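You operate a simulated robot arm through the tools that you are given. There is no shell and no other tool. Be economical: measure what you need, move in short steps, check, and stop when the job is done.

You are at the controls of a simulated robot arm. One attempt, no reset.

## Task
Slip the silver watch onto its stand and shut the gold one in the jewellery chest.
Fine: it goes in the tray under the lid.

It is judged by the outcome, as a careful person would: the job done as asked, and still so three seconds after it is handed in. It fails if anything else is knocked over, pushed out of place, dropped, spilled or broken. A push-on lid holds only when it is set on centred and level and pressed home; a screw cap is set on level and turned clockwise until tight.

## Robot
A 6-joint arm with a two-finger parallel gripper, fixed in place. Base frame: the origin is at the foot of the arm, x ahead of it, y to its left, z up; the work surface is at about z = 0. Lengths are in m, angles in degrees, forces in N, time in s.
With the tool pointing down near the work surface it reaches from about 0.14 to 0.58 m from the base axis. Its first joint turns from -66.0 to 66.0 degrees. Payload 2.1 kg.
Tool frame: the origin (TCP) lies between the finger pads and is the grasp point; the fingertips stand 0.03 m ahead of it; z points along the fingers, y is the line along which they close. Largest opening 0.094 m; finger width 0.028, thickness 0.01; the body of the gripper, 0.05 by 0.096 m, starts 0.055 m behind the TCP.
Orientation is that of the tool frame in the base frame, as a unit quaternion [w, x, y, z]. With the fingers straight down and closing along the base's y, the tool's x points along the base's -x, its y along +y and its z along -z.

## Interface
- The arm moves only by the tool jog_arm. Its argument "motion" is one flat list of numbers, 6 for each row, row after row: the shift along the tool's x, y, z in m, then the turn, a rotation vector about the tool's x, y, z in rad. In form: [dx, dy, dz, wx, wy, wz, dx, dy, dz, wx, wy, wz, ...]. A call has 1 to 8 rows; each row is the pose to reach, as a shift and turn from the pose commanded when the call began, along the tool's axes at that moment. "jaw" is the finger opening in m, from 0 to 0.094, set as the call begins (left out, the last holds). Rows are played at 5 a second. More than 0.05 m and 8.6 degrees between two rows, or a gripper value outside its range, and nothing of the call is played. A pose out of reach is approached as far as the arm can. The call stops where the force on the tool passes 40 N (or 10 N more than at its start, if that is more) or the arm is blocked; 0.2 s more then pass. The fingers move at their own pace (about 0.072 m/s each) and stop on an object; they squeeze with about 36 N. The grip force told is the motor's: it shows also when the fingers shut on nothing. Time passes only in rows, and 0.2 s behind the last, so rows that repeat a pose let the fingers close. It gives the time, the measured TCP pose, the force on the tool (base axes), the opening and the grip force at its end, in the units of the frame above (readings bear some noise), with the torque about the TCP (base axes, N m) and any sound that the robot's microphone picked up.
- Cameras (640 x 400 px; columns grow to the right, rows downward): "scene" is fixed at [0.0087, -0.3486, 0.4916]; the picture's right is [1.00, -0.07, 0.00], its down [-0.04, -0.57, -0.82] and it looks along [0.05, 0.82, -0.57] (base axes); focal length 223 px, centre (320, 200). "wrist" rides on the gripper at [0.076, 0.014, -0.103] in the tool frame; the picture's right is [-0.18, 0.98, 0.00], its down [-0.75, -0.14, -0.64] and it looks along [-0.63, -0.12, 0.77] (tool axes); focal length 243 px, centre (320, 200).
- get_image(camera): a new picture of that camera. No time passes.
- point_at(camera, pixels): for up to 12 pixels [column, row] of the newest picture of that camera ("zoom" is the newest enlarged one), the place [x, y, z] in the base frame of the surface seen there, good to about 0.002 m, but the place of the scene camera against the robot may be out by one fixed shift of up to 0.012 m in any direction. No time passes.
- close_up(camera, box): a new picture of the part [left, top, right, bottom] of that camera's present view, enlarged. No time passes.
- job_done(): hands the job in; it is judged then, once.

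Go step by step. Measure first, check grasps and placings, and put right what went wrong. The budget is 80 turns and 34 pictures, counting those below and the enlarged ones. Unless the task says otherwise, let go and move clear before handing in, and close with one line.

The tools are called after ">>>" by a JSON object that holds its "api" and its "payload". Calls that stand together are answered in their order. jog_arm: Moves the arm, as the interface text tells. Its arguments: {"type":"object","properties":{"motion":{"type":"array","items":{"type":"number"}},"jaw":{"type":"number"}},"required":["motion"]} The other tools are called the same way: get_image (camera) takes a picture; point_at (camera, pixels) gives the place of the surface under pixels of a picture; close_up (camera, box) takes an enlarged picture of a part of a camera's view; job_done () hands the job in.

At the start:

```text
clock: 0.0
position: [0.242, 0.1024, 0.3762]
tcp_rot: [0.001, 0.0, 1.0, 0.0]
ft_force: [-0.6, -0.1, 0.1]
wrist_torque: [-0.01, 0.04, 0.0]
gripper_width: 0.0942
finger_force: 0.0
```

scene: 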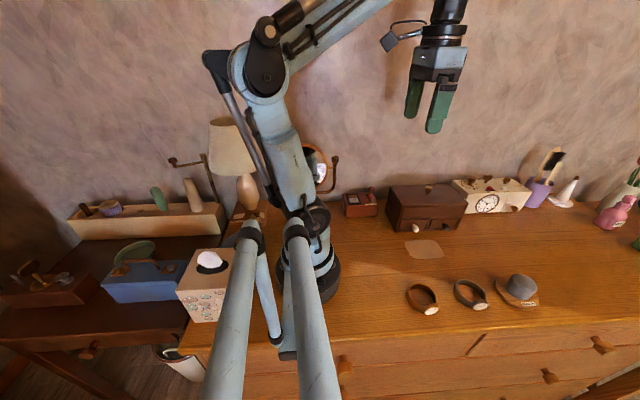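
wrist: 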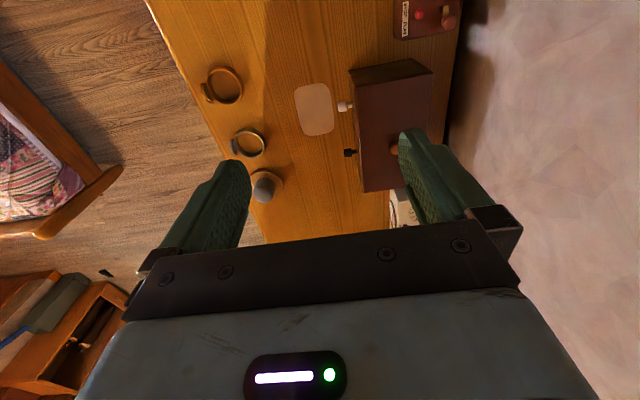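

Two watches lie at scene (422,298) and (470,294), the watch stand may be at (520,288), and the chest is at (427,207). I'll take enlarged views of these.

>>> {"api": "close_up", "payload": {"camera": "scene", "box": [390, 250, 550, 350]}}

>>> {"api": "close_up", "payload": {"camera": "scene", "box": [330, 150, 550, 270]}}

>>> {"api": "close_up", "payload": {"camera": "wrist", "box": [180, 20, 460, 220]}}

```text
4.00 times, centred on (470, 300) of scene
```

zoom: 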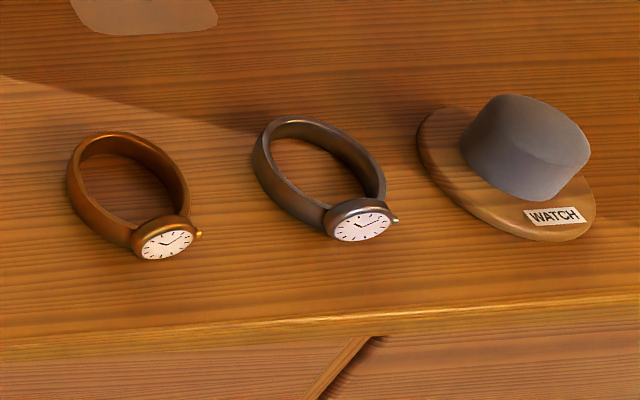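

```text
2.91 times, centred on (440, 210) of scene
```

zoom: 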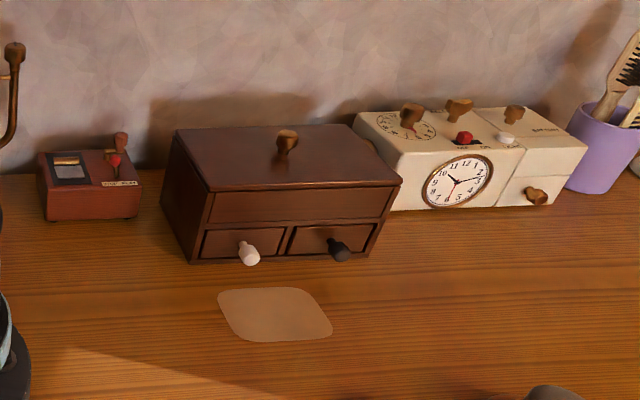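

```text
2.00 times, centred on (320, 120) of wrist
```

zoom: 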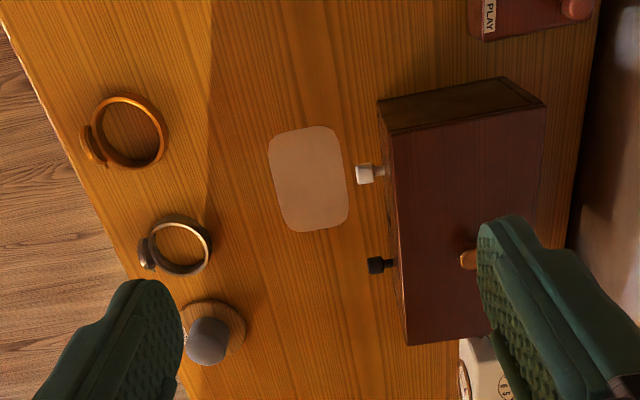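

The first zoom shows the copper-gold watch on the left, the silver one in the middle and the stand on the right. The chest has a knob on its lid. I'll measure these points in the scene view.

>>> {"api": "point_at", "payload": {"camera": "scene", "pixels": [[408, 292], [436, 294], [431, 310], [422, 284], [456, 287], [482, 305], [485, 291], [465, 280], [521, 277], [519, 286], [500, 285], [535, 303]]}}

>>> {"api": "point_at", "payload": {"camera": "scene", "pixels": [[429, 186], [429, 190], [391, 194], [452, 194], [468, 213], [402, 215], [402, 222], [416, 234], [446, 234], [425, 250], [397, 238], [456, 238]]}}

>>> {"api": "point_at", "payload": {"camera": "wrist", "pixels": [[204, 86], [238, 73], [262, 84], [226, 104], [232, 143], [252, 130], [285, 150], [252, 157], [264, 188], [283, 185], [413, 147], [370, 105]]}}

```text
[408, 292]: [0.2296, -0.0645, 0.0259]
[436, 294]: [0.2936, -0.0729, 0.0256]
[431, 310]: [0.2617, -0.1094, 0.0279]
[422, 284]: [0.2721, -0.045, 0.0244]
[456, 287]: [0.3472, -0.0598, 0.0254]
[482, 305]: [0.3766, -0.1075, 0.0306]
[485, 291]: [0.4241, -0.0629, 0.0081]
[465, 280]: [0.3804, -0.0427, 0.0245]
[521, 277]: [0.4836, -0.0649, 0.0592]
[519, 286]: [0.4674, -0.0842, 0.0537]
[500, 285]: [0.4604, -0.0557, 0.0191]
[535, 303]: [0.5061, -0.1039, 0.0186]
```

```text
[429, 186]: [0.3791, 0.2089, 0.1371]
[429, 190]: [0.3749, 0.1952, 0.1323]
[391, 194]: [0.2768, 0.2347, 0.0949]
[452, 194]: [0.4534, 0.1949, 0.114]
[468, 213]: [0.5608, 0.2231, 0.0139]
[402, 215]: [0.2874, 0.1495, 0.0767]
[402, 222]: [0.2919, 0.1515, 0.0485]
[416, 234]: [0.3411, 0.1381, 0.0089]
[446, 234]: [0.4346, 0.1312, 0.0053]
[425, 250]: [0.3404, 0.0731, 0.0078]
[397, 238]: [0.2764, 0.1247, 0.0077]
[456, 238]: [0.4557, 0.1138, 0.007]
```

```text
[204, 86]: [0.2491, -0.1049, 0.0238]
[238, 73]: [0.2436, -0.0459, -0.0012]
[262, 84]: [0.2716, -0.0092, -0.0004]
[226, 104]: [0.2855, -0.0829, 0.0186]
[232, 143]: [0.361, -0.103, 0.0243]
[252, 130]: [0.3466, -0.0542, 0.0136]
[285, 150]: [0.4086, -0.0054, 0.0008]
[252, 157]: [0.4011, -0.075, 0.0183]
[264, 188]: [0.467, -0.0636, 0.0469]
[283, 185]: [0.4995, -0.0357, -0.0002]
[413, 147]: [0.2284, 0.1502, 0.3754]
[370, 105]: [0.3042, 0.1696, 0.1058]
```

The wrist view puts the table at z≈0, against ≈0.0075 in the scene view, so I'll trust the wrist. I'm moving over the watches for a nearer wrist view.

>>> {"api": "jog_arm", "payload": {"motion": [-0.01, -0.025, 0.033, 0, 0, 0, -0.02, -0.05, 0.065, 0, 0, 0, -0.03, -0.075, 0.098, 0, 0, 0, -0.04, -0.1, 0.13, 0, 0, 0, -0.05, -0.125, 0.163, 0, 0, 0, -0.058, -0.152, 0.19, 0, 0, 0]}}

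>>> {"api": "get_image", "payload": {"camera": "wrist"}}

```text
clock: 1.4
position: [0.3011, -0.0475, 0.1899]
tcp_rot: [0.001, -0.001, 1.0, -0.001]
ft_force: [-0.2, -0.2, 0.5]
wrist_torque: [-0.01, 0.01, 0.01]
gripper_width: 0.0938
finger_force: 0.0
```

```text
28 pictures are left
```

wrist: 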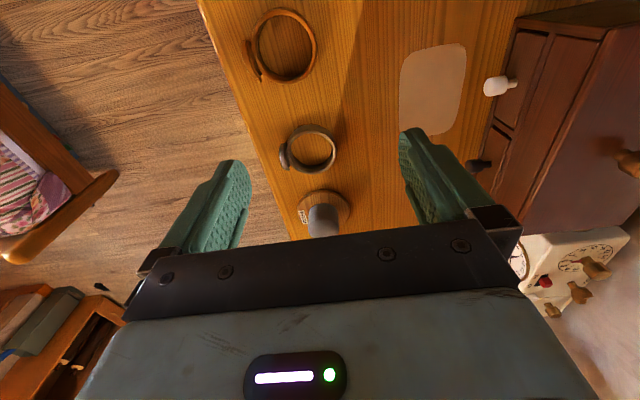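

The watches at (283,45) and (310,148) and the stand at (323,213) are now nearer. I'll enlarge this view.

>>> {"api": "close_up", "payload": {"camera": "wrist", "box": [230, 110, 390, 240]}}

>>> {"api": "point_at", "payload": {"camera": "wrist", "pixels": [[284, 154], [289, 150], [313, 126], [334, 146], [312, 170], [310, 150], [322, 207], [312, 210], [335, 212], [323, 192], [347, 205], [300, 205]]}}

>>> {"api": "point_at", "payload": {"camera": "wrist", "pixels": [[251, 62], [257, 45], [281, 11], [315, 45], [288, 80], [284, 45], [262, 70], [250, 80]]}}

```text
3.08 times, centred on (310, 175) of wrist
```

zoom: 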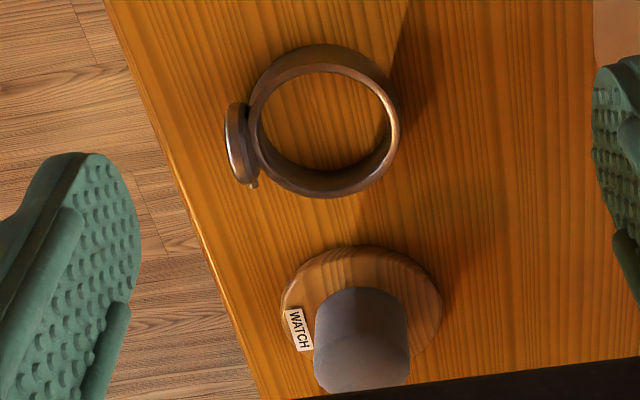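

```text
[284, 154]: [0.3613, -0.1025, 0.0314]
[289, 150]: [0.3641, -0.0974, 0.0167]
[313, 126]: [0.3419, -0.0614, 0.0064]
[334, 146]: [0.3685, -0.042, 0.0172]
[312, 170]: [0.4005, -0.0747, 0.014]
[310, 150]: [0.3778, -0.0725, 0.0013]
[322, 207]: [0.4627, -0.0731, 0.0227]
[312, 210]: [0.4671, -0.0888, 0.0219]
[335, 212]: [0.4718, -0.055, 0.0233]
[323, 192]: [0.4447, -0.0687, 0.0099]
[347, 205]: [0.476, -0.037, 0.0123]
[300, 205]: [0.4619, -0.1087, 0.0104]
```

```text
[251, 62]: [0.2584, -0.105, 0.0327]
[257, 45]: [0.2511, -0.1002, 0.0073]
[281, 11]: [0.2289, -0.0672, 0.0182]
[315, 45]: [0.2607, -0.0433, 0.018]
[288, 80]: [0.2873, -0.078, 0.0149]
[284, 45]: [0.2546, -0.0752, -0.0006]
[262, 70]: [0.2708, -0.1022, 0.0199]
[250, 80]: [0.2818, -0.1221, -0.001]
```

The silver ring is centred near (0.373,-0.071), about 58 mm across and 18 mm tall, with its dial on the -y side. I'll turn the tool about 68° so the fingers close across the band clear of the dial, and hover above it.

>>> {"api": "jog_arm", "payload": {"motion": [-0.009, -0.003, 0.01, 0, 0, -0.148, -0.018, -0.006, 0.02, 0, 0, -0.296, -0.027, -0.009, 0.03, 0, 0, -0.444, -0.036, -0.012, 0.04, 0, 0, -0.592, -0.045, -0.015, 0.05, 0, 0, -0.74, -0.054, -0.018, 0.06, 0, 0, -0.888, -0.063, -0.021, 0.07, 0, 0, -1.036, -0.072, -0.024, 0.07, 0, 0, -1.184]}}

>>> {"api": "get_image", "payload": {"camera": "wrist"}}

```text
clock: 3.2
position: [0.3732, -0.0744, 0.1163]
tcp_rot: [0.001, -0.559, 0.829, 0.0]
ft_force: [-0.3, -0.1, 0.3]
wrist_torque: [-0.02, 0.03, -0.02]
gripper_width: 0.0942
finger_force: 0.1
```

```text
26 pictures are left
```

wrist: 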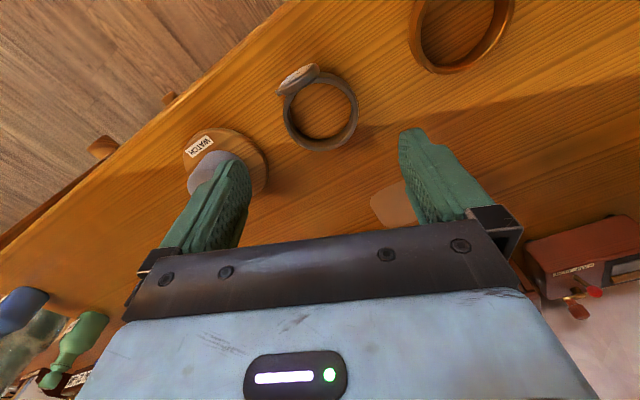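

From here the silver ring is at (320,112) and its dial at (298,79). I'll measure the ring rim and the peg again.

>>> {"api": "point_at", "payload": {"camera": "wrist", "pixels": [[287, 115], [355, 103], [324, 75], [325, 143], [320, 112], [298, 76], [195, 175], [222, 155], [265, 170], [185, 160], [215, 130], [296, 90]]}}

>>> {"api": "close_up", "payload": {"camera": "wrist", "box": [170, 50, 370, 175]}}

```text
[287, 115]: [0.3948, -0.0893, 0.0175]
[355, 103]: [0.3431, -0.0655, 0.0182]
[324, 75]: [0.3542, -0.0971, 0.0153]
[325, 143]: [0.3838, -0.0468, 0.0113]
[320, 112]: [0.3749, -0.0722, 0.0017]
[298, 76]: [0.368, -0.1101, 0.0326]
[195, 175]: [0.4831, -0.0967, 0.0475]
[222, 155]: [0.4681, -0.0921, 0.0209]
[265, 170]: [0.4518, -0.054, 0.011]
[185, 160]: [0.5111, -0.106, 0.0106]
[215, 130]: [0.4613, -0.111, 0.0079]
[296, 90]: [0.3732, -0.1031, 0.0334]
```

```text
3.20 times, centred on (270, 112) of wrist
```

zoom: 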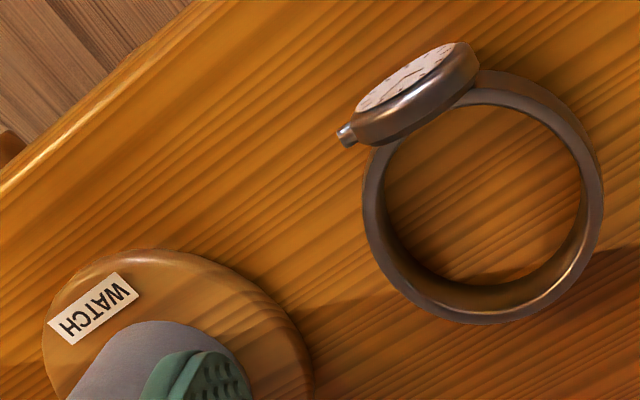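

The ring centre is (0.371,-0.0745), right under the TCP, but the crown at zoom (347,135) is near the left finger. I'll turn 15° more so the finger clears it, then descend.

>>> {"api": "jog_arm", "payload": {"motion": [0, 0, 0.01, 0, 0, -0.13, 0, 0, 0.03, 0, 0, -0.26, 0, 0, 0.05, 0, 0, -0.26, 0, 0, 0.068, 0, 0, -0.26, 0, 0, 0.083, 0, 0, -0.26]}}

>>> {"api": "get_image", "payload": {"camera": "wrist"}}

```text
clock: 4.4
position: [0.3733, -0.0744, 0.0344]
tcp_rot: [0.001, -0.661, 0.75, 0.0]
ft_force: [0.5, -0.6, 0.4]
wrist_torque: [0.0, -0.01, -0.04]
gripper_width: 0.0938
finger_force: 0.1
```

```text
24 pictures are left
```

wrist: 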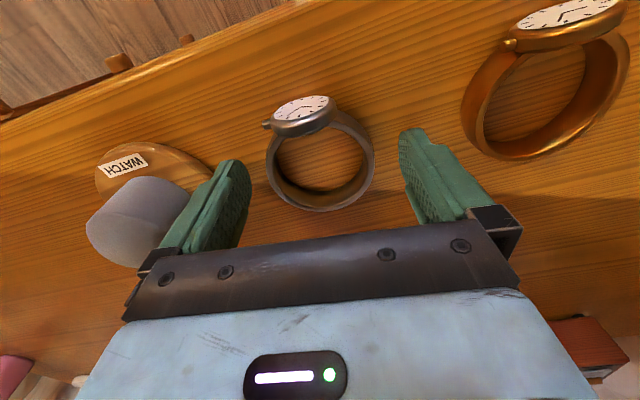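

The fingers straddle the ring: its centre at (320,160) matches the predicted TCP, and the crown at (265,124) is clear. I'm closing the jaw.

>>> {"api": "jog_arm", "payload": {"motion": [0, 0, 0, 0, 0, 0, 0, 0, 0, 0, 0, 0, 0, 0, 0, 0, 0, 0, 0, 0, 0, 0, 0, 0], "jaw": 0.045}}

```text
clock: 5.4
position: [0.3734, -0.0732, 0.0342]
tcp_rot: [0.0, -0.66, 0.751, 0.0]
ft_force: [-0.4, 0.4, 0.2]
wrist_torque: [0.03, 0.0, 0.04]
gripper_width: 0.0611
finger_force: 36.2
```

The grip stopped at 61 mm with 36 N, so the ring is held. I'm lifting it 75 mm and taking a look.

>>> {"api": "jog_arm", "payload": {"motion": [0, 0, -0.02, 0, 0, 0, 0, 0, -0.05, 0, 0, 0, 0, 0, -0.075, 0, 0, 0, 0, 0, -0.075, 0, 0, 0]}}

>>> {"api": "get_image", "payload": {"camera": "wrist"}}

>>> {"api": "close_up", "payload": {"camera": "scene", "box": [420, 220, 560, 320]}}

```text
clock: 6.4
position: [0.3725, -0.0729, 0.1088]
tcp_rot: [0.001, -0.661, 0.75, 0.0]
ft_force: [0.7, 0.5, -1.2]
wrist_torque: [-0.02, -0.01, -0.02]
gripper_width: 0.0609
finger_force: 35.9
```

```text
23 pictures are left
```

wrist: 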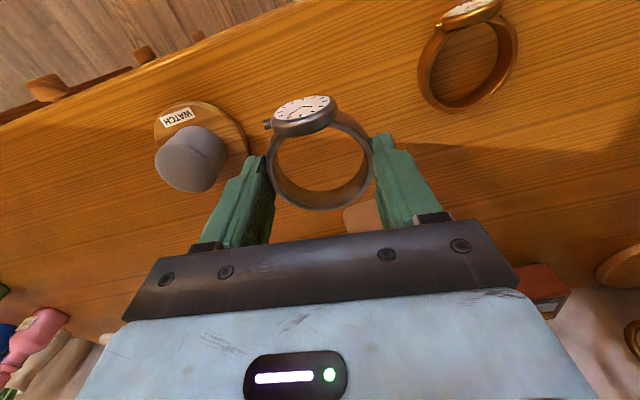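

```text
4.00 times, centred on (490, 270) of scene
```

zoom: 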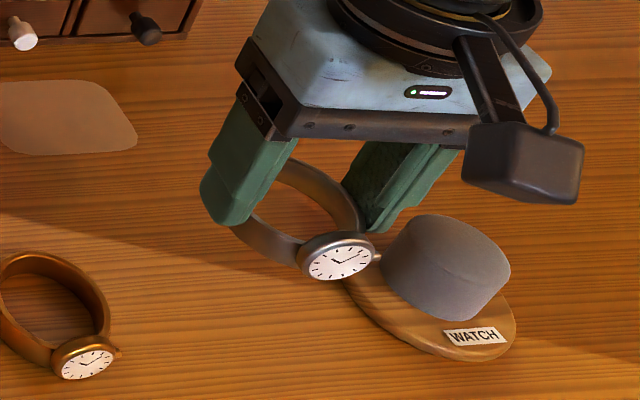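

The watch hangs level in the fingers. I'll measure the peg around (190,158) and the held ring.

>>> {"api": "point_at", "payload": {"camera": "wrist", "pixels": [[158, 160], [165, 180], [185, 189], [205, 187], [190, 165], [180, 150], [200, 160], [195, 130], [224, 150], [175, 140], [210, 170], [215, 140]]}}

>>> {"api": "point_at", "payload": {"camera": "wrist", "pixels": [[270, 165], [371, 152], [343, 115], [320, 208], [295, 198], [355, 190], [275, 145], [156, 118], [205, 104], [245, 150], [165, 155], [175, 170]]}}

>>> {"api": "close_up", "payload": {"camera": "wrist", "box": [140, 90, 300, 200]}}

```text
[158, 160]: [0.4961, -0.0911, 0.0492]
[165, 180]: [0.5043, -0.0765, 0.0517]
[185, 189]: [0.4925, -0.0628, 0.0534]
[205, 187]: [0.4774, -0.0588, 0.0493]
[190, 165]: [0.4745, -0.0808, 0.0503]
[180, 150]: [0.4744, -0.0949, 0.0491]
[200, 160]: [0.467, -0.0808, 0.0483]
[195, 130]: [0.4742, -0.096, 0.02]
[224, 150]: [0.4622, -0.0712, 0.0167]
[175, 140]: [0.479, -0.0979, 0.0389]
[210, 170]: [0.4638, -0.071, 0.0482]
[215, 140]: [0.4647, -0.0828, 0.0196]
```

```text
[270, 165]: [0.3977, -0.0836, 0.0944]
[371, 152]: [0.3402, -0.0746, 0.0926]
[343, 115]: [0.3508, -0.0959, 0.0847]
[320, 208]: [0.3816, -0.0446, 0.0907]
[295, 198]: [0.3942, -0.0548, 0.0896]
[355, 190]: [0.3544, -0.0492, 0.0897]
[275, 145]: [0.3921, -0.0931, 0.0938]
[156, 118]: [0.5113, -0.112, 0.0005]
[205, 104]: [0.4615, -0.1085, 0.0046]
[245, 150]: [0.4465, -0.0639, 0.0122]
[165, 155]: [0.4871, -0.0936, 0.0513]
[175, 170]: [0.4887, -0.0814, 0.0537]
```

```text
3.64 times, centred on (220, 145) of wrist
```

zoom: 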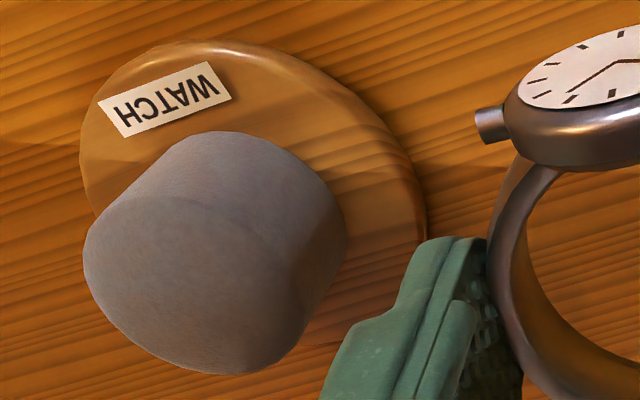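

The peg top is 40 mm across, centred near (0.481,-0.0785) at z≈0.051. The ring centre is ≈(0.371,-0.0735), so I'll shift it over the peg at this height.

>>> {"api": "jog_arm", "payload": {"motion": [-0.003, -0.036, 0, 0, 0, 0, -0.006, -0.073, 0, 0, 0, 0, -0.0089, -0.1097, 0, 0, 0, 0, -0.0089, -0.1097, 0, 0, 0, 0]}}

>>> {"api": "close_up", "payload": {"camera": "wrist", "box": [220, 80, 420, 230]}}

>>> {"api": "close_up", "payload": {"camera": "scene", "box": [450, 220, 590, 320]}}

```text
clock: 7.4
position: [0.4817, -0.0765, 0.1075]
tcp_rot: [0.001, -0.661, 0.75, 0.0]
ft_force: [0.5, -0.1, -0.9]
wrist_torque: [-0.03, -0.01, 0.0]
gripper_width: 0.06
finger_force: 36.0
```

```text
2.67 times, centred on (320, 155) of wrist
```

zoom: 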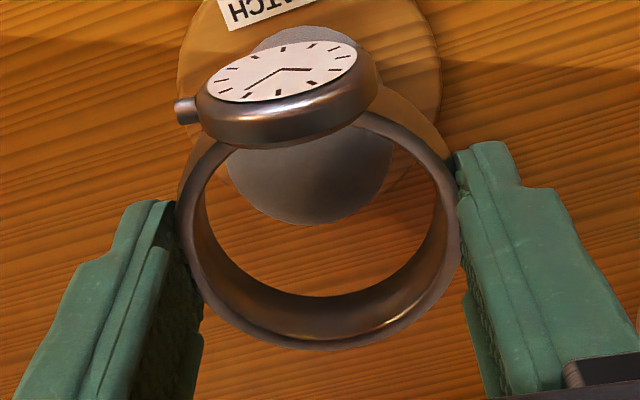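

```text
4.00 times, centred on (520, 270) of scene
```

zoom: 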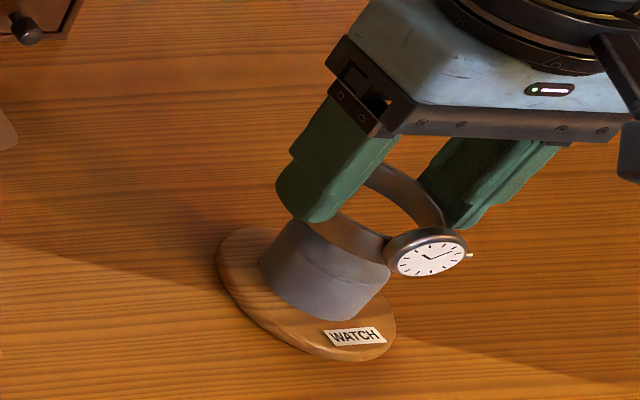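

In the wrist view the peg computes to about (0.483,-0.078), with the ring over it to within 2 mm and 4.5 mm of clearance. I'm descending partway, so that the ring passes the peg top.

>>> {"api": "jog_arm", "payload": {"motion": [0.001, -0.0005, 0.01, 0, 0, 0, 0.001, -0.0005, 0.02, 0, 0, 0, 0.001, -0.0005, 0.028, 0, 0, 0, 0.001, -0.0005, 0.035, 0, 0, 0]}}

>>> {"api": "close_up", "payload": {"camera": "wrist", "box": [220, 80, 420, 230]}}

```text
clock: 8.4
position: [0.4824, -0.0795, 0.0738]
tcp_rot: [0.002, -0.661, 0.75, -0.001]
ft_force: [1.0, 0.8, -1.1]
wrist_torque: [0.02, -0.02, -0.02]
gripper_width: 0.0599
finger_force: 36.0
```

```text
2.67 times, centred on (320, 155) of wrist
```

zoom: 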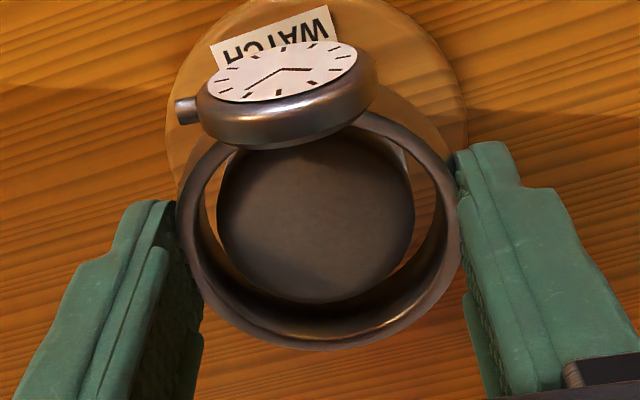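

The peg at zoom (315,215) is inside the ring with a gap all round. I'm lowering further until contact or z≈0.046.

>>> {"api": "jog_arm", "payload": {"motion": [0, 0, 0.008, 0, 0, 0, 0, 0, 0.016, 0, 0, 0, 0, 0, 0.022, 0, 0, 0, 0, 0, 0.027, 0, 0, 0]}}

>>> {"api": "close_up", "payload": {"camera": "scene", "box": [450, 220, 590, 320]}}

```text
clock: 9.4
position: [0.4833, -0.0801, 0.0473]
tcp_rot: [0.001, -0.661, 0.75, 0.0]
ft_force: [1.1, 0.0, -0.6]
wrist_torque: [0.0, 0.01, -0.01]
gripper_width: 0.0599
finger_force: 35.8
```

```text
4.00 times, centred on (520, 270) of scene
```

zoom: 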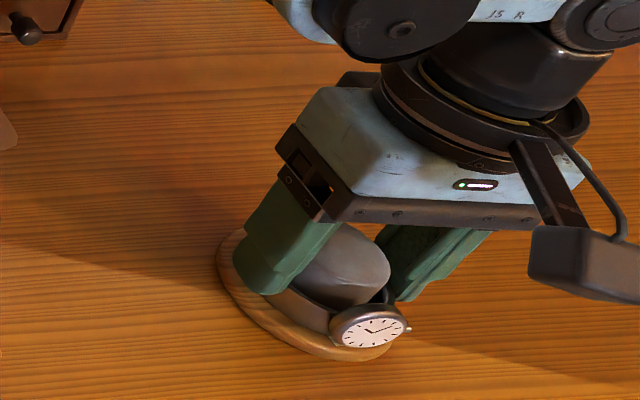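

Nearly seated and no contact force yet. I'm creeping down until it touches.

>>> {"api": "jog_arm", "payload": {"motion": [0, 0, 0.002, 0, 0, 0, 0, 0, 0.004, 0, 0, 0, 0, 0, 0.004, 0, 0, 0]}}

```text
clock: 10.2
position: [0.4846, -0.0805, 0.0441]
tcp_rot: [0.001, -0.662, 0.75, -0.001]
ft_force: [5.1, 0.0, 28.5]
wrist_torque: [0.06, -0.05, 0.05]
gripper_width: 0.0599
finger_force: 36.5
```

28 N upward, so the ring is on the base. I'll ease up slightly, open, then rise.

>>> {"api": "jog_arm", "payload": {"motion": [0, 0, -0.0025, 0, 0, 0, 0, 0, -0.0025, 0, 0, 0]}}

>>> {"api": "jog_arm", "payload": {"motion": [0, 0, 0, 0, 0, 0, 0, 0, 0, 0, 0, 0, 0, 0, 0, 0, 0, 0], "jaw": 0.085}}

>>> {"api": "jog_arm", "payload": {"motion": [0, 0, -0.02, 0, 0, 0, 0, 0, -0.05, 0, 0, 0, 0, 0, -0.09, 0, 0, 0, 0, 0, -0.12, 0, 0, 0]}}

>>> {"api": "get_image", "payload": {"camera": "wrist"}}

```text
clock: 10.8
position: [0.4835, -0.0804, 0.0453]
tcp_rot: [0.0, -0.66, 0.751, 0.0]
ft_force: [0.1, -0.4, -1.2]
wrist_torque: [0.0, -0.02, 0.0]
gripper_width: 0.0602
finger_force: 35.6
```

```text
clock: 11.6
position: [0.4824, -0.0793, 0.0452]
tcp_rot: [0.001, -0.662, 0.75, -0.001]
ft_force: [-0.5, 1.2, 0.0]
wrist_torque: [-0.02, 0.01, 0.0]
gripper_width: 0.0851
finger_force: 0.1
```

```text
clock: 12.6
position: [0.4835, -0.0809, 0.1655]
tcp_rot: [0.0, -0.661, 0.751, -0.001]
ft_force: [0.0, -0.4, -0.6]
wrist_torque: [0.0, 0.02, 0.0]
gripper_width: 0.0851
finger_force: 0.1
```

```text
16 pictures are left
```

wrist: 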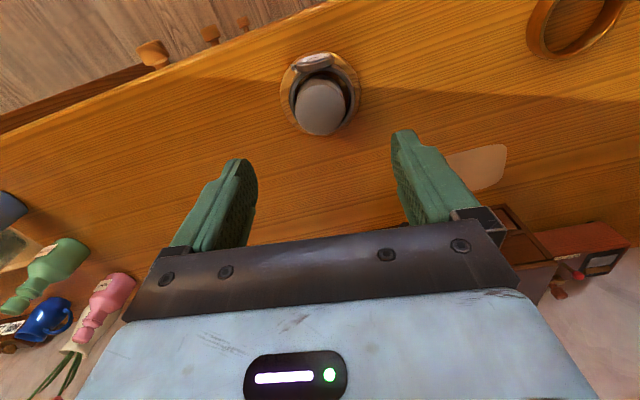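

The silver watch is on the peg at (320,95). Next I'm moving back and up to look at the chest from the front.

>>> {"api": "jog_arm", "payload": {"motion": [-0.02, 0.02, -0.03, 0, 0, 0, -0.05, 0.045, -0.05, 0, 0, 0, -0.08, 0.072, -0.07, 0, 0, 0, -0.108, 0.1, -0.085, 0, 0, 0, -0.136, 0.126, -0.085, 0, 0, 0, -0.136, 0.126, -0.085, 0, 0, 0]}}

>>> {"api": "get_image", "payload": {"camera": "wrist"}}

```text
clock: 14.0
position: [0.3757, 0.0713, 0.2493]
tcp_rot: [0.001, -0.66, 0.751, -0.001]
ft_force: [0.0, 0.0, -0.7]
wrist_torque: [0.01, 0.01, 0.0]
gripper_width: 0.0851
finger_force: 0.0
```

```text
15 pictures are left
```

wrist: 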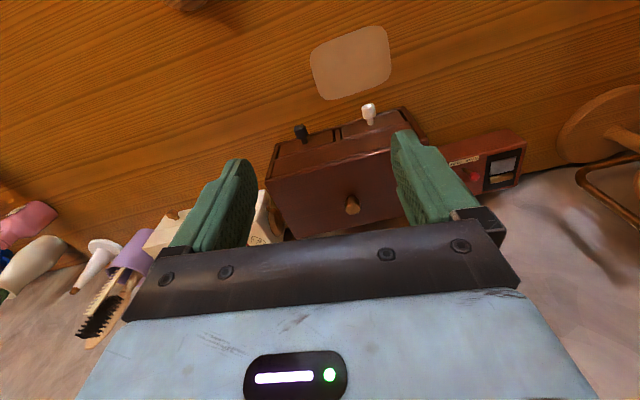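

The chest lid is at about (335,190) and its knob at (352,205). I'll enlarge the view and measure.

>>> {"api": "point_at", "payload": {"camera": "wrist", "pixels": [[352, 208], [353, 200], [345, 200], [268, 180], [389, 152], [330, 170], [300, 190], [330, 225], [285, 235], [330, 150], [302, 131], [369, 112]]}}

>>> {"api": "close_up", "payload": {"camera": "wrist", "box": [240, 90, 440, 250]}}

```text
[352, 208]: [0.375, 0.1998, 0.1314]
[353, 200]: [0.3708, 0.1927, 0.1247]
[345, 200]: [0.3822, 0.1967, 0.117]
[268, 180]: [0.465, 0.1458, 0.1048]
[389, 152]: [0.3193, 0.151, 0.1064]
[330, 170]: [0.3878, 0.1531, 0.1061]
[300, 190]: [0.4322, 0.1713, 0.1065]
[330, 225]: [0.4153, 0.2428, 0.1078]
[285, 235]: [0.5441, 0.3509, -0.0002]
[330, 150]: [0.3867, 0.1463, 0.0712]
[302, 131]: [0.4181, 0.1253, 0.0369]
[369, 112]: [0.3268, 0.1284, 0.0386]
```

```text
2.50 times, centred on (340, 170) of wrist
```

zoom: 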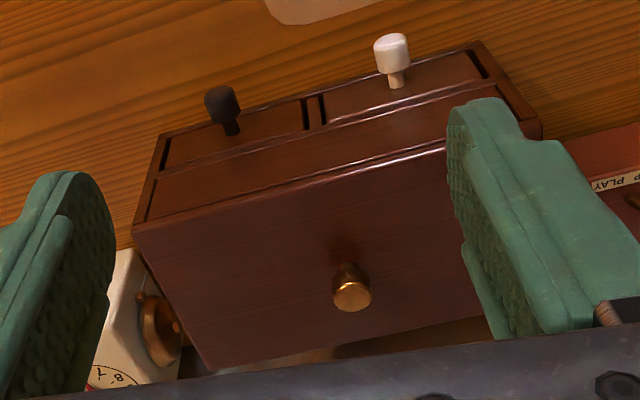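

The lid top is at z≈0.106 and the knob is at (0.373,0.198), 0.106 to 0.131 high. I'll go above it with the jaws closing along the chest's long axis.

>>> {"api": "jog_arm", "payload": {"motion": [-0.04, 0.006, 0.0, 0, 0, -0.09, -0.08, 0.012, 0.02, 0, 0, -0.09, -0.11, 0.016, 0.04, 0, 0, -0.09, -0.1253, 0.0185, 0.049, 0, 0, -0.09, -0.1253, 0.0185, 0.049, 0, 0, -0.09], "jaw": 0.06}}

>>> {"api": "get_image", "payload": {"camera": "wrist"}}

```text
clock: 15.2
position: [0.3735, 0.1969, 0.2011]
tcp_rot: [0.001, -0.694, 0.72, -0.001]
ft_force: [-0.4, 1.3, 0.5]
wrist_torque: [0.0, 0.0, -0.02]
gripper_width: 0.0601
finger_force: 0.1
```

```text
13 pictures are left
```

wrist: 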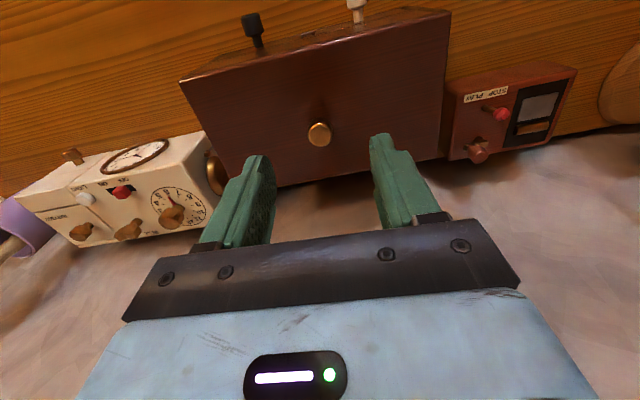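

The knob at (319,134) sits on the predicted tool axis (320,128). I'll measure the lid corners before descending.

>>> {"api": "point_at", "payload": {"camera": "wrist", "pixels": [[183, 83], [448, 13], [440, 155], [285, 183], [319, 134], [319, 126], [300, 178], [350, 171]]}}

>>> {"api": "jog_arm", "payload": {"motion": [0, 0, 0.02, 0, 0, 0, 0, 0, 0.04, 0, 0, 0, 0, 0, 0.058, 0, 0, 0, 0, 0, 0.058, 0, 0, 0]}}

>>> {"api": "jog_arm", "payload": {"motion": [0, 0, 0, 0, 0, 0, 0, 0, 0, 0, 0, 0, 0, 0, 0, 0, 0, 0, 0, 0, 0, 0, 0, 0], "jaw": 0.0}}

```text
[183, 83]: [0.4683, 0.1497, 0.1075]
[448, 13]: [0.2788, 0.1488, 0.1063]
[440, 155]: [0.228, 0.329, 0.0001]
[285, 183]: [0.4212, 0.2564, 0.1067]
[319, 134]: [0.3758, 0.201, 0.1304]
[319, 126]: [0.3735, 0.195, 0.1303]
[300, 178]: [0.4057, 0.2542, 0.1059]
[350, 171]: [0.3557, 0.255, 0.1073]
```

```text
clock: 16.2
position: [0.3712, 0.1963, 0.1422]
tcp_rot: [0.0, -0.694, 0.72, -0.001]
ft_force: [0.1, 0.1, 0.0]
wrist_torque: [-0.02, 0.01, -0.04]
gripper_width: 0.06
finger_force: 0.2
```

```text
clock: 17.2
position: [0.3717, 0.1961, 0.1437]
tcp_rot: [0.001, -0.694, 0.72, 0.0]
ft_force: [0.5, 0.2, -0.3]
wrist_torque: [-0.01, -0.04, -0.03]
gripper_width: 0.0188
finger_force: 35.8
heard: snap
```

The knob is gripped at 19 mm, but a snap was heard, so I'll look before pulling.

>>> {"api": "get_image", "payload": {"camera": "wrist"}}

>>> {"api": "close_up", "payload": {"camera": "scene", "box": [330, 140, 550, 280]}}

```text
12 pictures are left
```

wrist: 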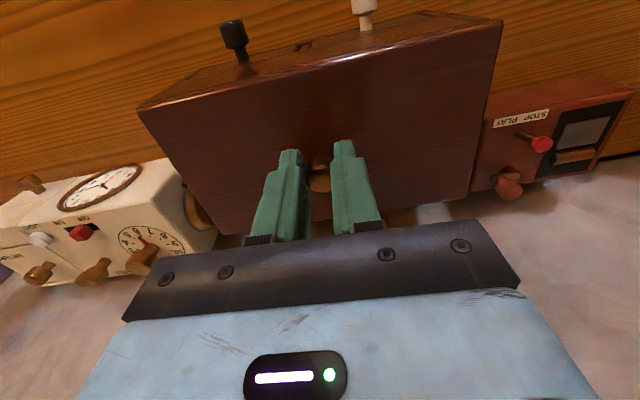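

```text
2.86 times, centred on (440, 210) of scene
```

zoom: 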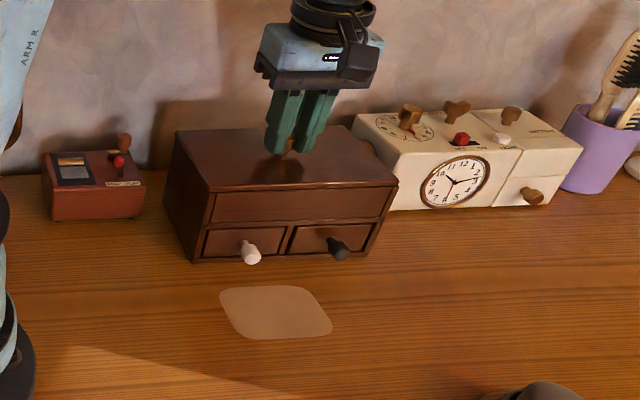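

Nothing looks changed. I'll try a small straight lift of 8 mm and read the force and torque.

>>> {"api": "jog_arm", "payload": {"motion": [0, 0, -0.003, 0, 0, 0, 0, 0, -0.008, 0, 0, 0, 0, 0, -0.008, 0, 0, 0]}}

>>> {"api": "get_image", "payload": {"camera": "wrist"}}

```text
clock: 18.0
position: [0.3719, 0.196, 0.1507]
tcp_rot: [0.001, -0.694, 0.72, -0.001]
ft_force: [-0.1, -0.2, -0.4]
wrist_torque: [0.0, 0.0, 0.0]
gripper_width: 0.0189
finger_force: 35.9
```

```text
10 pictures are left
```

wrist: 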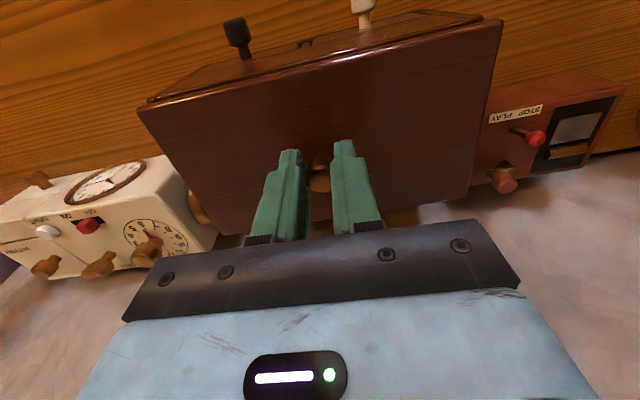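

The whole lid rises level with the gripper, with no torque, so it is a lift-off lid that snapped free. I'll lift it clear and carry it to the open surface in front of the chest.

>>> {"api": "jog_arm", "payload": {"motion": [0, 0, -0.02, 0, 0, 0, 0, 0, -0.05, 0, 0, 0, 0.03, -0.001, -0.05, 0, 0, 0, 0.06, -0.002, -0.05, 0, 0, 0, 0.095, -0.0035, -0.05, 0, 0, 0, 0.13, -0.005, -0.05, 0, 0, 0, 0.158, -0.0058, -0.04, 0, 0, 0, 0.158, -0.0058, -0.02, 0, 0, 0]}}

>>> {"api": "get_image", "payload": {"camera": "scene"}}

```text
clock: 19.8
position: [0.3722, 0.0383, 0.17]
tcp_rot: [0.001, -0.694, 0.72, 0.0]
ft_force: [-0.1, 0.2, -1.6]
wrist_torque: [-0.01, 0.02, 0.04]
gripper_width: 0.0189
finger_force: 36.1
```

```text
9 pictures are left
```

scene: 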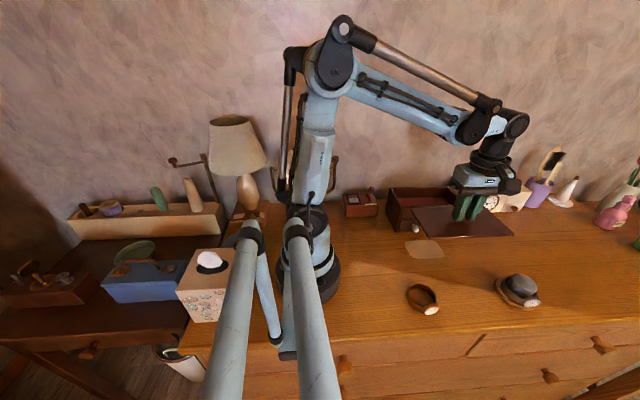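

The lid comes away cleanly as a thin slab and the chest is open. I'm lowering the lid toward the surface and creeping at the end.

>>> {"api": "jog_arm", "payload": {"motion": [0, 0, 0.03, 0, 0, 0, 0, 0, 0.06, 0, 0, 0, 0, 0, 0.085, 0, 0, 0, 0, 0, 0.1, 0, 0, 0, 0, 0, 0.107, 0, 0, 0]}}

>>> {"api": "jog_arm", "payload": {"motion": [0, 0, 0.003, 0, 0, 0, 0, 0, 0.006, 0, 0, 0, 0, 0, 0.009, 0, 0, 0, 0, 0, 0.012, 0, 0, 0, 0, 0, 0.015, 0, 0, 0, 0, 0, 0.018, 0, 0, 0]}}

```text
clock: 21.0
position: [0.3733, 0.0414, 0.0658]
tcp_rot: [0.001, -0.694, 0.72, 0.0]
ft_force: [-0.4, 0.4, -1.4]
wrist_torque: [-0.04, -0.02, -0.02]
gripper_width: 0.019
finger_force: 35.8
```

```text
clock: 22.4
position: [0.374, 0.0399, 0.0462]
tcp_rot: [0.001, -0.694, 0.72, 0.0]
ft_force: [0.4, 0.7, -1.9]
wrist_torque: [-0.03, 0.02, -0.04]
gripper_width: 0.0191
finger_force: 35.8
```

>>> {"api": "jog_arm", "payload": {"motion": [0, 0, 0.001, 0, 0, 0, 0, 0, 0.002, 0, 0, 0, 0, 0, 0.003, 0, 0, 0, 0, 0, 0.004, 0, 0, 0, 0, 0, 0.004, 0, 0, 0]}}

```text
clock: 23.1
position: [0.3719, 0.0399, 0.0444]
tcp_rot: [0.001, -0.694, 0.72, 0.001]
ft_force: [-2.0, -0.4, 13.8]
wrist_torque: [0.16, 0.03, -0.02]
gripper_width: 0.019
finger_force: 35.9
stopped in row 3: the force on the tool passed its limit at 45 N (the readings are from after the stop); the commanded pose is now the measured one
```

The lid touched down at z≈0.044 under force. I'm easing off and releasing, then rising.

>>> {"api": "jog_arm", "payload": {"motion": [0, 0, 0, 0, 0, 0, 0, 0, 0, 0, 0, 0, 0, 0, 0, 0, 0, 0], "jaw": 0.06}}

>>> {"api": "jog_arm", "payload": {"motion": [0, 0, -0.03, 0, 0, 0, 0, 0, -0.07, 0, 0, 0, 0, 0, -0.11, 0, 0, 0, 0, 0, -0.15, 0, 0, 0, 0, 0, -0.19, 0, 0, 0, 0, 0, -0.19, 0, 0, 0]}}

>>> {"api": "get_image", "payload": {"camera": "wrist"}}

```text
clock: 23.9
position: [0.3744, 0.0399, 0.0447]
tcp_rot: [0.0, -0.694, 0.72, 0.001]
ft_force: [0.3, 0.6, 0.4]
wrist_torque: [0.01, 0.01, 0.0]
gripper_width: 0.0598
finger_force: 0.0
```

```text
clock: 25.3
position: [0.3729, 0.0404, 0.2373]
tcp_rot: [0.001, -0.694, 0.72, 0.001]
ft_force: [0.4, -0.7, 0.0]
wrist_torque: [-0.02, 0.03, -0.01]
gripper_width: 0.0599
finger_force: 0.0
```

```text
8 pictures are left
```

wrist: 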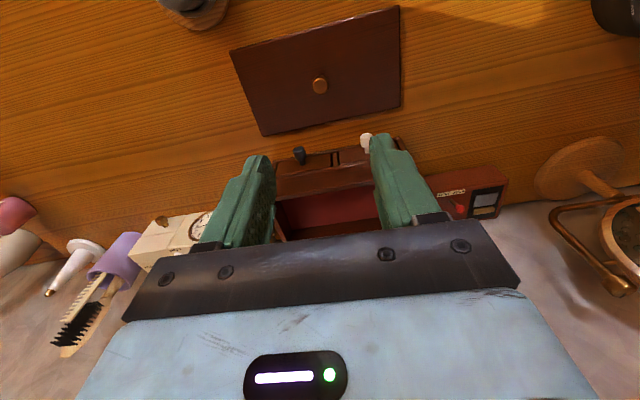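

The lid lies flat in front with its knob at (320,85), and the open tray shows red at (325,210). I'll measure both.

>>> {"api": "point_at", "payload": {"camera": "wrist", "pixels": [[320, 88], [320, 80], [270, 135], [398, 105], [330, 205], [300, 215], [350, 198], [320, 185], [280, 200], [330, 225], [231, 50], [398, 8]]}}

```text
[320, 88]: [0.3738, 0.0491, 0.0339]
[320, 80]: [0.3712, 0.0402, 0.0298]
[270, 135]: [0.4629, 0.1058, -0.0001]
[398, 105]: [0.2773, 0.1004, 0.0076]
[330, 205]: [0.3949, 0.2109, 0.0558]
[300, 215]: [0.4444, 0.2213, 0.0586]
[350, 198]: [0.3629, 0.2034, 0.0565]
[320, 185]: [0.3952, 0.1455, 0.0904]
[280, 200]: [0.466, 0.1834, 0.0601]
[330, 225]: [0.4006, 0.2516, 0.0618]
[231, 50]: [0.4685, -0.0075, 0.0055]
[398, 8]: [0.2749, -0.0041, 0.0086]
```

The tray floor is at z≈0.057 and the rim at ≈0.10, so the watch fits. I'm moving above the gold watch near (0.258,-0.073) with the jaws opened.

>>> {"api": "jog_arm", "payload": {"motion": [0.024, 0.022, 0.01, 0, 0, 0, 0.048, 0.044, 0.03, 0, 0, 0, 0.072, 0.066, 0.055, 0, 0, 0, 0.096, 0.088, 0.085, 0, 0, 0, 0.1171, 0.1107, 0.117, 0, 0, 0, 0.1171, 0.1107, 0.117, 0, 0, 0], "jaw": 0.093}}

>>> {"api": "get_image", "payload": {"camera": "wrist"}}

```text
clock: 26.7
position: [0.2578, -0.0759, 0.1159]
tcp_rot: [0.001, -0.694, 0.72, 0.001]
ft_force: [1.1, -0.8, 0.6]
wrist_torque: [0.02, 0.01, -0.02]
gripper_width: 0.0934
finger_force: 0.1
```

```text
7 pictures are left
```

wrist: 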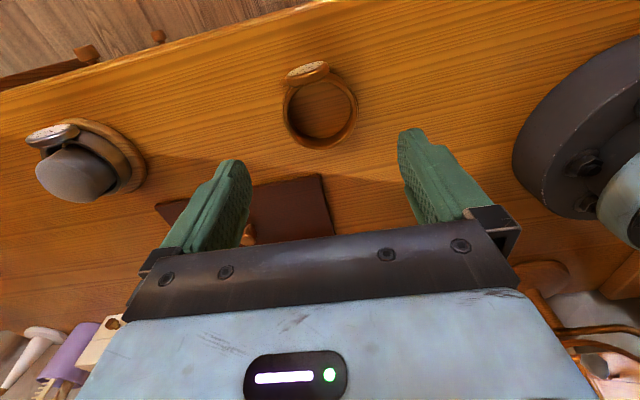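

The gold ring's centre (321,112) matches the tool axis (320,113), and the stand with the silver watch is clear at left. I'm descending and gripping.

>>> {"api": "jog_arm", "payload": {"motion": [0, 0, 0.03, 0, 0, 0, 0, 0, 0.055, 0, 0, 0, 0, 0, 0.072, 0, 0, 0, 0, 0, 0.0825, 0, 0, 0, 0, 0, 0.0825, 0, 0, 0]}}

>>> {"api": "jog_arm", "payload": {"motion": [0, 0, 0, 0, 0, 0, 0, 0, 0, 0, 0, 0, 0, 0, 0, 0, 0, 0, 0, 0, 0, 0, 0, 0], "jaw": 0.045}}

>>> {"api": "jog_arm", "payload": {"motion": [0, 0, -0.03, 0, 0, 0, 0, 0, -0.07, 0, 0, 0, 0, 0, -0.11, 0, 0, 0, 0, 0, -0.15, 0, 0, 0, 0, 0, -0.15, 0, 0, 0]}}

>>> {"api": "get_image", "payload": {"camera": "wrist"}}

```text
clock: 27.9
position: [0.2569, -0.0745, 0.0359]
tcp_rot: [0.001, -0.694, 0.72, -0.001]
ft_force: [-0.2, 0.0, 0.1]
wrist_torque: [-0.01, -0.03, 0.0]
gripper_width: 0.093
finger_force: 0.1
```

```text
clock: 28.9
position: [0.2574, -0.0742, 0.0364]
tcp_rot: [0.0, -0.694, 0.72, 0.0]
ft_force: [0.2, -0.1, 0.1]
wrist_torque: [0.03, 0.0, 0.03]
gripper_width: 0.0616
finger_force: 35.7
```

```text
clock: 30.1
position: [0.2582, -0.0734, 0.1851]
tcp_rot: [0.001, -0.694, 0.72, 0.001]
ft_force: [-0.8, -0.2, -0.2]
wrist_torque: [-0.04, -0.01, 0.0]
gripper_width: 0.0616
finger_force: 36.1
```

```text
6 pictures are left
```

wrist: 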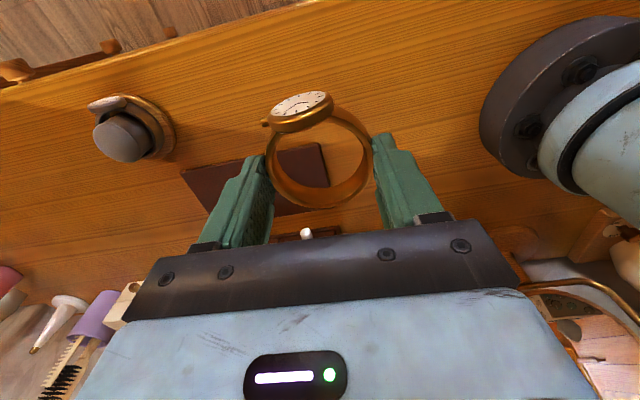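

The gold watch is held level at 62 mm. I'm carrying it over the tray at height.

>>> {"api": "jog_arm", "payload": {"motion": [-0.0403, -0.0152, 0, 0, 0, 0, -0.0806, -0.0305, 0, 0, 0, 0, -0.1209, -0.0457, 0, 0, 0, 0, -0.1611, -0.061, 0, 0, 0, 0, -0.2014, -0.0762, 0, 0, 0, 0, -0.2417, -0.0915, 0, 0, 0, 0, -0.282, -0.1067, 0, 0, 0, 0, -0.282, -0.1067, 0, 0, 0, 0]}}

>>> {"api": "get_image", "payload": {"camera": "wrist"}}

```text
clock: 31.9
position: [0.3749, 0.2027, 0.1835]
tcp_rot: [0.0, -0.694, 0.72, 0.002]
ft_force: [-0.2, 0.1, -1.5]
wrist_torque: [-0.01, 0.03, 0.01]
gripper_width: 0.0617
finger_force: 35.7
```

```text
5 pictures are left
```

wrist: 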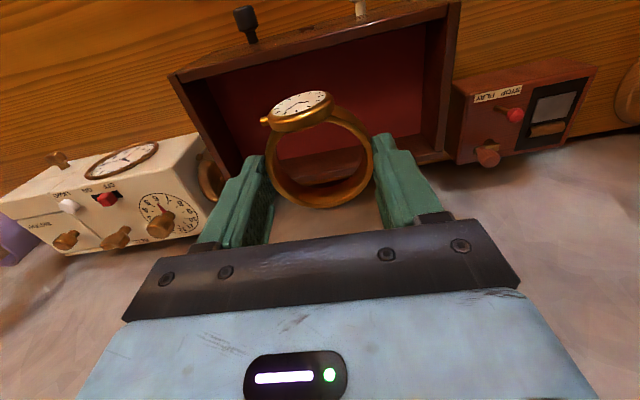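

The watch hangs over the open tray. I'll check the rear and front wall positions on this picture.

>>> {"api": "point_at", "payload": {"camera": "wrist", "pixels": [[407, 152], [405, 162], [400, 142], [300, 36], [300, 52], [350, 60], [240, 120], [384, 120], [425, 60]]}}

```text
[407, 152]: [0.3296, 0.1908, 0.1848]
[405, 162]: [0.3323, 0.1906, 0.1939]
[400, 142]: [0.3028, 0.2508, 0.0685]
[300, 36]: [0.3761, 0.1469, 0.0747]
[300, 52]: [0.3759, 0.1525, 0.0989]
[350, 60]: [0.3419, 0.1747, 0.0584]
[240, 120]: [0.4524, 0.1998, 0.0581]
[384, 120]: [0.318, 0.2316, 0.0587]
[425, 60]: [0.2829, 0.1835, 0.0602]
```

The interior spans y≈0.155–0.25 with its floor at 0.058, so the watch (0.169–0.233) fits. I'm lowering it and creeping at the end.

>>> {"api": "jog_arm", "payload": {"motion": [0, 0, 0.025, 0, 0, 0, 0, 0, 0.05, 0, 0, 0, 0, 0, 0.07, 0, 0, 0, 0, 0, 0.082, 0, 0, 0, 0, 0, 0.082, 0, 0, 0]}}

>>> {"api": "jog_arm", "payload": {"motion": [0, 0, 0.002, 0, 0, 0, 0, 0, 0.004, 0, 0, 0, 0, 0, 0.006, 0, 0, 0, 0, 0, 0.007, 0, 0, 0]}}

```text
clock: 33.1
position: [0.3746, 0.2031, 0.1034]
tcp_rot: [0.001, -0.694, 0.72, -0.001]
ft_force: [1.3, 0.2, -0.6]
wrist_torque: [-0.03, -0.05, -0.02]
gripper_width: 0.0617
finger_force: 36.0
```

```text
clock: 34.1
position: [0.3756, 0.2042, 0.0957]
tcp_rot: [0.001, -0.694, 0.72, 0.0]
ft_force: [-1.2, 0.2, 0.6]
wrist_torque: [0.01, 0.01, 0.0]
gripper_width: 0.0613
finger_force: 36.0
```

>>> {"api": "jog_arm", "payload": {"motion": [0, 0, 0.001, 0, 0, 0, 0, 0, 0.002, 0, 0, 0, 0, 0, 0.003, 0, 0, 0, 0, 0, 0.003, 0, 0, 0]}}

```text
clock: 35.1
position: [0.3757, 0.2054, 0.0927]
tcp_rot: [0.0, -0.694, 0.72, 0.001]
ft_force: [0.2, -0.4, -1.2]
wrist_torque: [0.0, 0.04, 0.01]
gripper_width: 0.0614
finger_force: 36.0
```

No touch yet, so I'm creeping another 4 mm.

>>> {"api": "jog_arm", "payload": {"motion": [0, 0, 0.001, 0, 0, 0, 0, 0, 0.002, 0, 0, 0, 0, 0, 0.003, 0, 0, 0, 0, 0, 0.004, 0, 0, 0]}}

```text
clock: 36.1
position: [0.3746, 0.206, 0.0911]
tcp_rot: [0.0, -0.695, 0.719, 0.001]
ft_force: [-2.4, 2.4, 28.7]
wrist_torque: [0.05, 0.02, 0.21]
gripper_width: 0.0598
finger_force: 36.1
```

28.7 N upward means the watch is on the tray floor. I'm easing up, opening and rising.

>>> {"api": "jog_arm", "payload": {"motion": [0, 0, -0.002, 0, 0, 0, 0, 0, -0.002, 0, 0, 0]}}

>>> {"api": "jog_arm", "payload": {"motion": [0, 0, 0, 0, 0, 0, 0, 0, 0, 0, 0, 0, 0, 0, 0, 0, 0, 0], "jaw": 0.085}}

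>>> {"api": "jog_arm", "payload": {"motion": [0, 0, -0.03, 0, 0, 0, 0, 0, -0.07, 0, 0, 0, 0, 0, -0.11, 0, 0, 0, 0.04, 0, -0.11, 0, 0, 0, 0.08, 0, -0.11, 0, 0, 0, 0.12, 0, -0.11, 0, 0, 0, 0.12, 0, -0.11, 0, 0, 0]}}

>>> {"api": "get_image", "payload": {"camera": "wrist"}}

```text
clock: 36.7
position: [0.375, 0.2046, 0.0909]
tcp_rot: [0.0, -0.694, 0.72, 0.001]
ft_force: [0.3, -1.2, -0.8]
wrist_torque: [-0.01, -0.01, -0.02]
gripper_width: 0.06
finger_force: 35.9
```

```text
clock: 37.5
position: [0.3738, 0.2056, 0.0915]
tcp_rot: [0.001, -0.695, 0.719, 0.001]
ft_force: [0.2, -0.6, 0.1]
wrist_torque: [0.0, -0.01, 0.0]
gripper_width: 0.0851
finger_force: 0.0
```

```text
clock: 39.1
position: [0.3669, 0.0834, 0.2009]
tcp_rot: [0.0, -0.694, 0.72, 0.001]
ft_force: [-0.4, -0.6, 0.2]
wrist_torque: [0.06, 0.02, 0.0]
gripper_width: 0.0852
finger_force: 0.1
```

```text
4 pictures are left
```

wrist: 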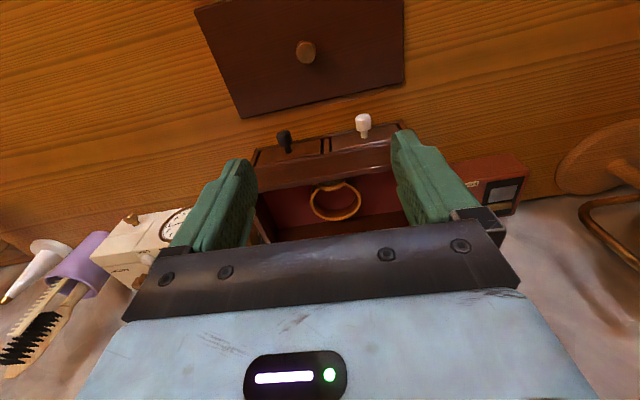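

The gold watch lies flat in the tray at (336,202), below the rim. I'm going back to the lid's knob to the pose where I released it.

>>> {"api": "jog_arm", "payload": {"motion": [0.022, -0.004, 0.02, 0, 0, 0, 0.0432, -0.0082, 0.05, 0, 0, 0, 0.0432, -0.0082, 0.09, 0, 0, 0, 0.0432, -0.0082, 0.125, 0, 0, 0, 0.0432, -0.0082, 0.145, 0, 0, 0, 0.0432, -0.0082, 0.1563, 0, 0, 0, 0.0432, -0.0082, 0.1563, 0, 0, 0], "jaw": 0.06}}

>>> {"api": "jog_arm", "payload": {"motion": [0, 0, 0, 0, 0, 0, 0, 0, 0, 0, 0, 0, 0, 0, 0, 0, 0, 0, 0, 0, 0, 0, 0, 0], "jaw": 0.0}}

```text
clock: 40.7
position: [0.3779, 0.0426, 0.0449]
tcp_rot: [0.001, -0.694, 0.72, 0.001]
ft_force: [0.4, 0.3, -1.0]
wrist_torque: [0.0, 0.01, -0.01]
gripper_width: 0.0598
finger_force: 0.0
```

```text
clock: 41.7
position: [0.3777, 0.0418, 0.046]
tcp_rot: [0.001, -0.694, 0.72, 0.001]
ft_force: [-0.6, -0.3, 0.0]
wrist_torque: [-0.03, -0.02, -0.03]
gripper_width: 0.0186
finger_force: 35.6
```

The knob is gripped again at 19 mm. I'm lifting, carrying the lid back over the chest and stopping about 15 mm above its seat to check alignment.

>>> {"api": "jog_arm", "payload": {"motion": [0, 0, -0.04, 0, 0, 0, 0, 0, -0.085, 0, 0, 0, 0, 0, -0.125, 0, 0, 0, -0.03, 0.002, -0.15, 0, 0, 0, -0.07, 0.0044, -0.155, 0, 0, 0, -0.115, 0.0072, -0.155, 0, 0, 0, -0.156, 0.0098, -0.145, 0, 0, 0, -0.156, 0.0098, -0.113, 0, 0, 0]}}

>>> {"api": "get_image", "payload": {"camera": "wrist"}}

```text
clock: 43.5
position: [0.3734, 0.1974, 0.1571]
tcp_rot: [0.0, -0.694, 0.72, 0.0]
ft_force: [0.5, -0.2, -0.8]
wrist_torque: [0.0, 0.01, 0.0]
gripper_width: 0.0187
finger_force: 35.8
```

```text
3 pictures are left
```

wrist: 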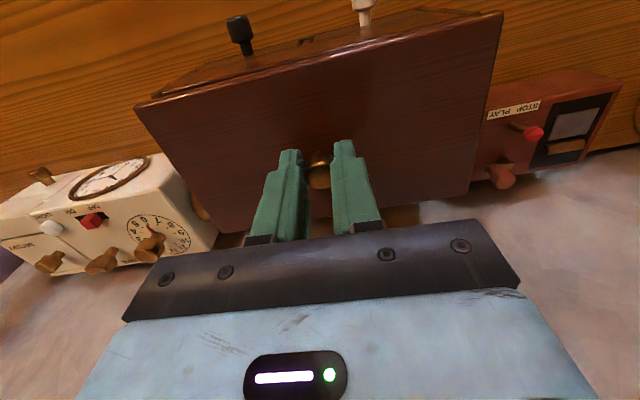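

The lid corners (134,106) and (502,14) nearly match the earlier lift-off picture. I'll measure the lid corners and the chest below to confirm.

>>> {"api": "point_at", "payload": {"camera": "wrist", "pixels": [[139, 108], [500, 17], [468, 190], [225, 228], [320, 58], [200, 72], [430, 12], [320, 44], [185, 80]]}}

```text
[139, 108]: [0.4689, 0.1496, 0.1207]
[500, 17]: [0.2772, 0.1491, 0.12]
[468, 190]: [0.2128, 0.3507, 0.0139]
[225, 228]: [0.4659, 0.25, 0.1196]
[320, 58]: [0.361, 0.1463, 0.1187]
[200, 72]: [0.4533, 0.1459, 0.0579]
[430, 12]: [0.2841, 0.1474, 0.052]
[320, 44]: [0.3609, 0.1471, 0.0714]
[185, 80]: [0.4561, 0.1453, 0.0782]
```

The lid's front corners (0.469,0.150) and (0.277,0.149) match the original closed ones within 1–2 mm. I'm lowering gently and pressing.

>>> {"api": "jog_arm", "payload": {"motion": [0, 0, 0.005, 0, 0, 0, 0, 0, 0.009, 0, 0, 0, 0, 0, 0.012, 0, 0, 0, 0, 0, 0.014, 0, 0, 0, 0, 0, 0.016, 0, 0, 0, 0, 0, 0.018, 0, 0, 0, 0, 0, 0.02, 0, 0, 0]}}

```text
clock: 44.8
position: [0.3744, 0.1981, 0.1444]
tcp_rot: [0.003, -0.694, 0.72, -0.001]
ft_force: [0.7, 0.9, 5.3]
wrist_torque: [0.05, 0.03, -0.03]
gripper_width: 0.0186
finger_force: 36.1
heard: snap
stopped in row 6: the force on the tool passed its limit at 46 N (the readings are from after the stop); the commanded pose is now the measured one
```

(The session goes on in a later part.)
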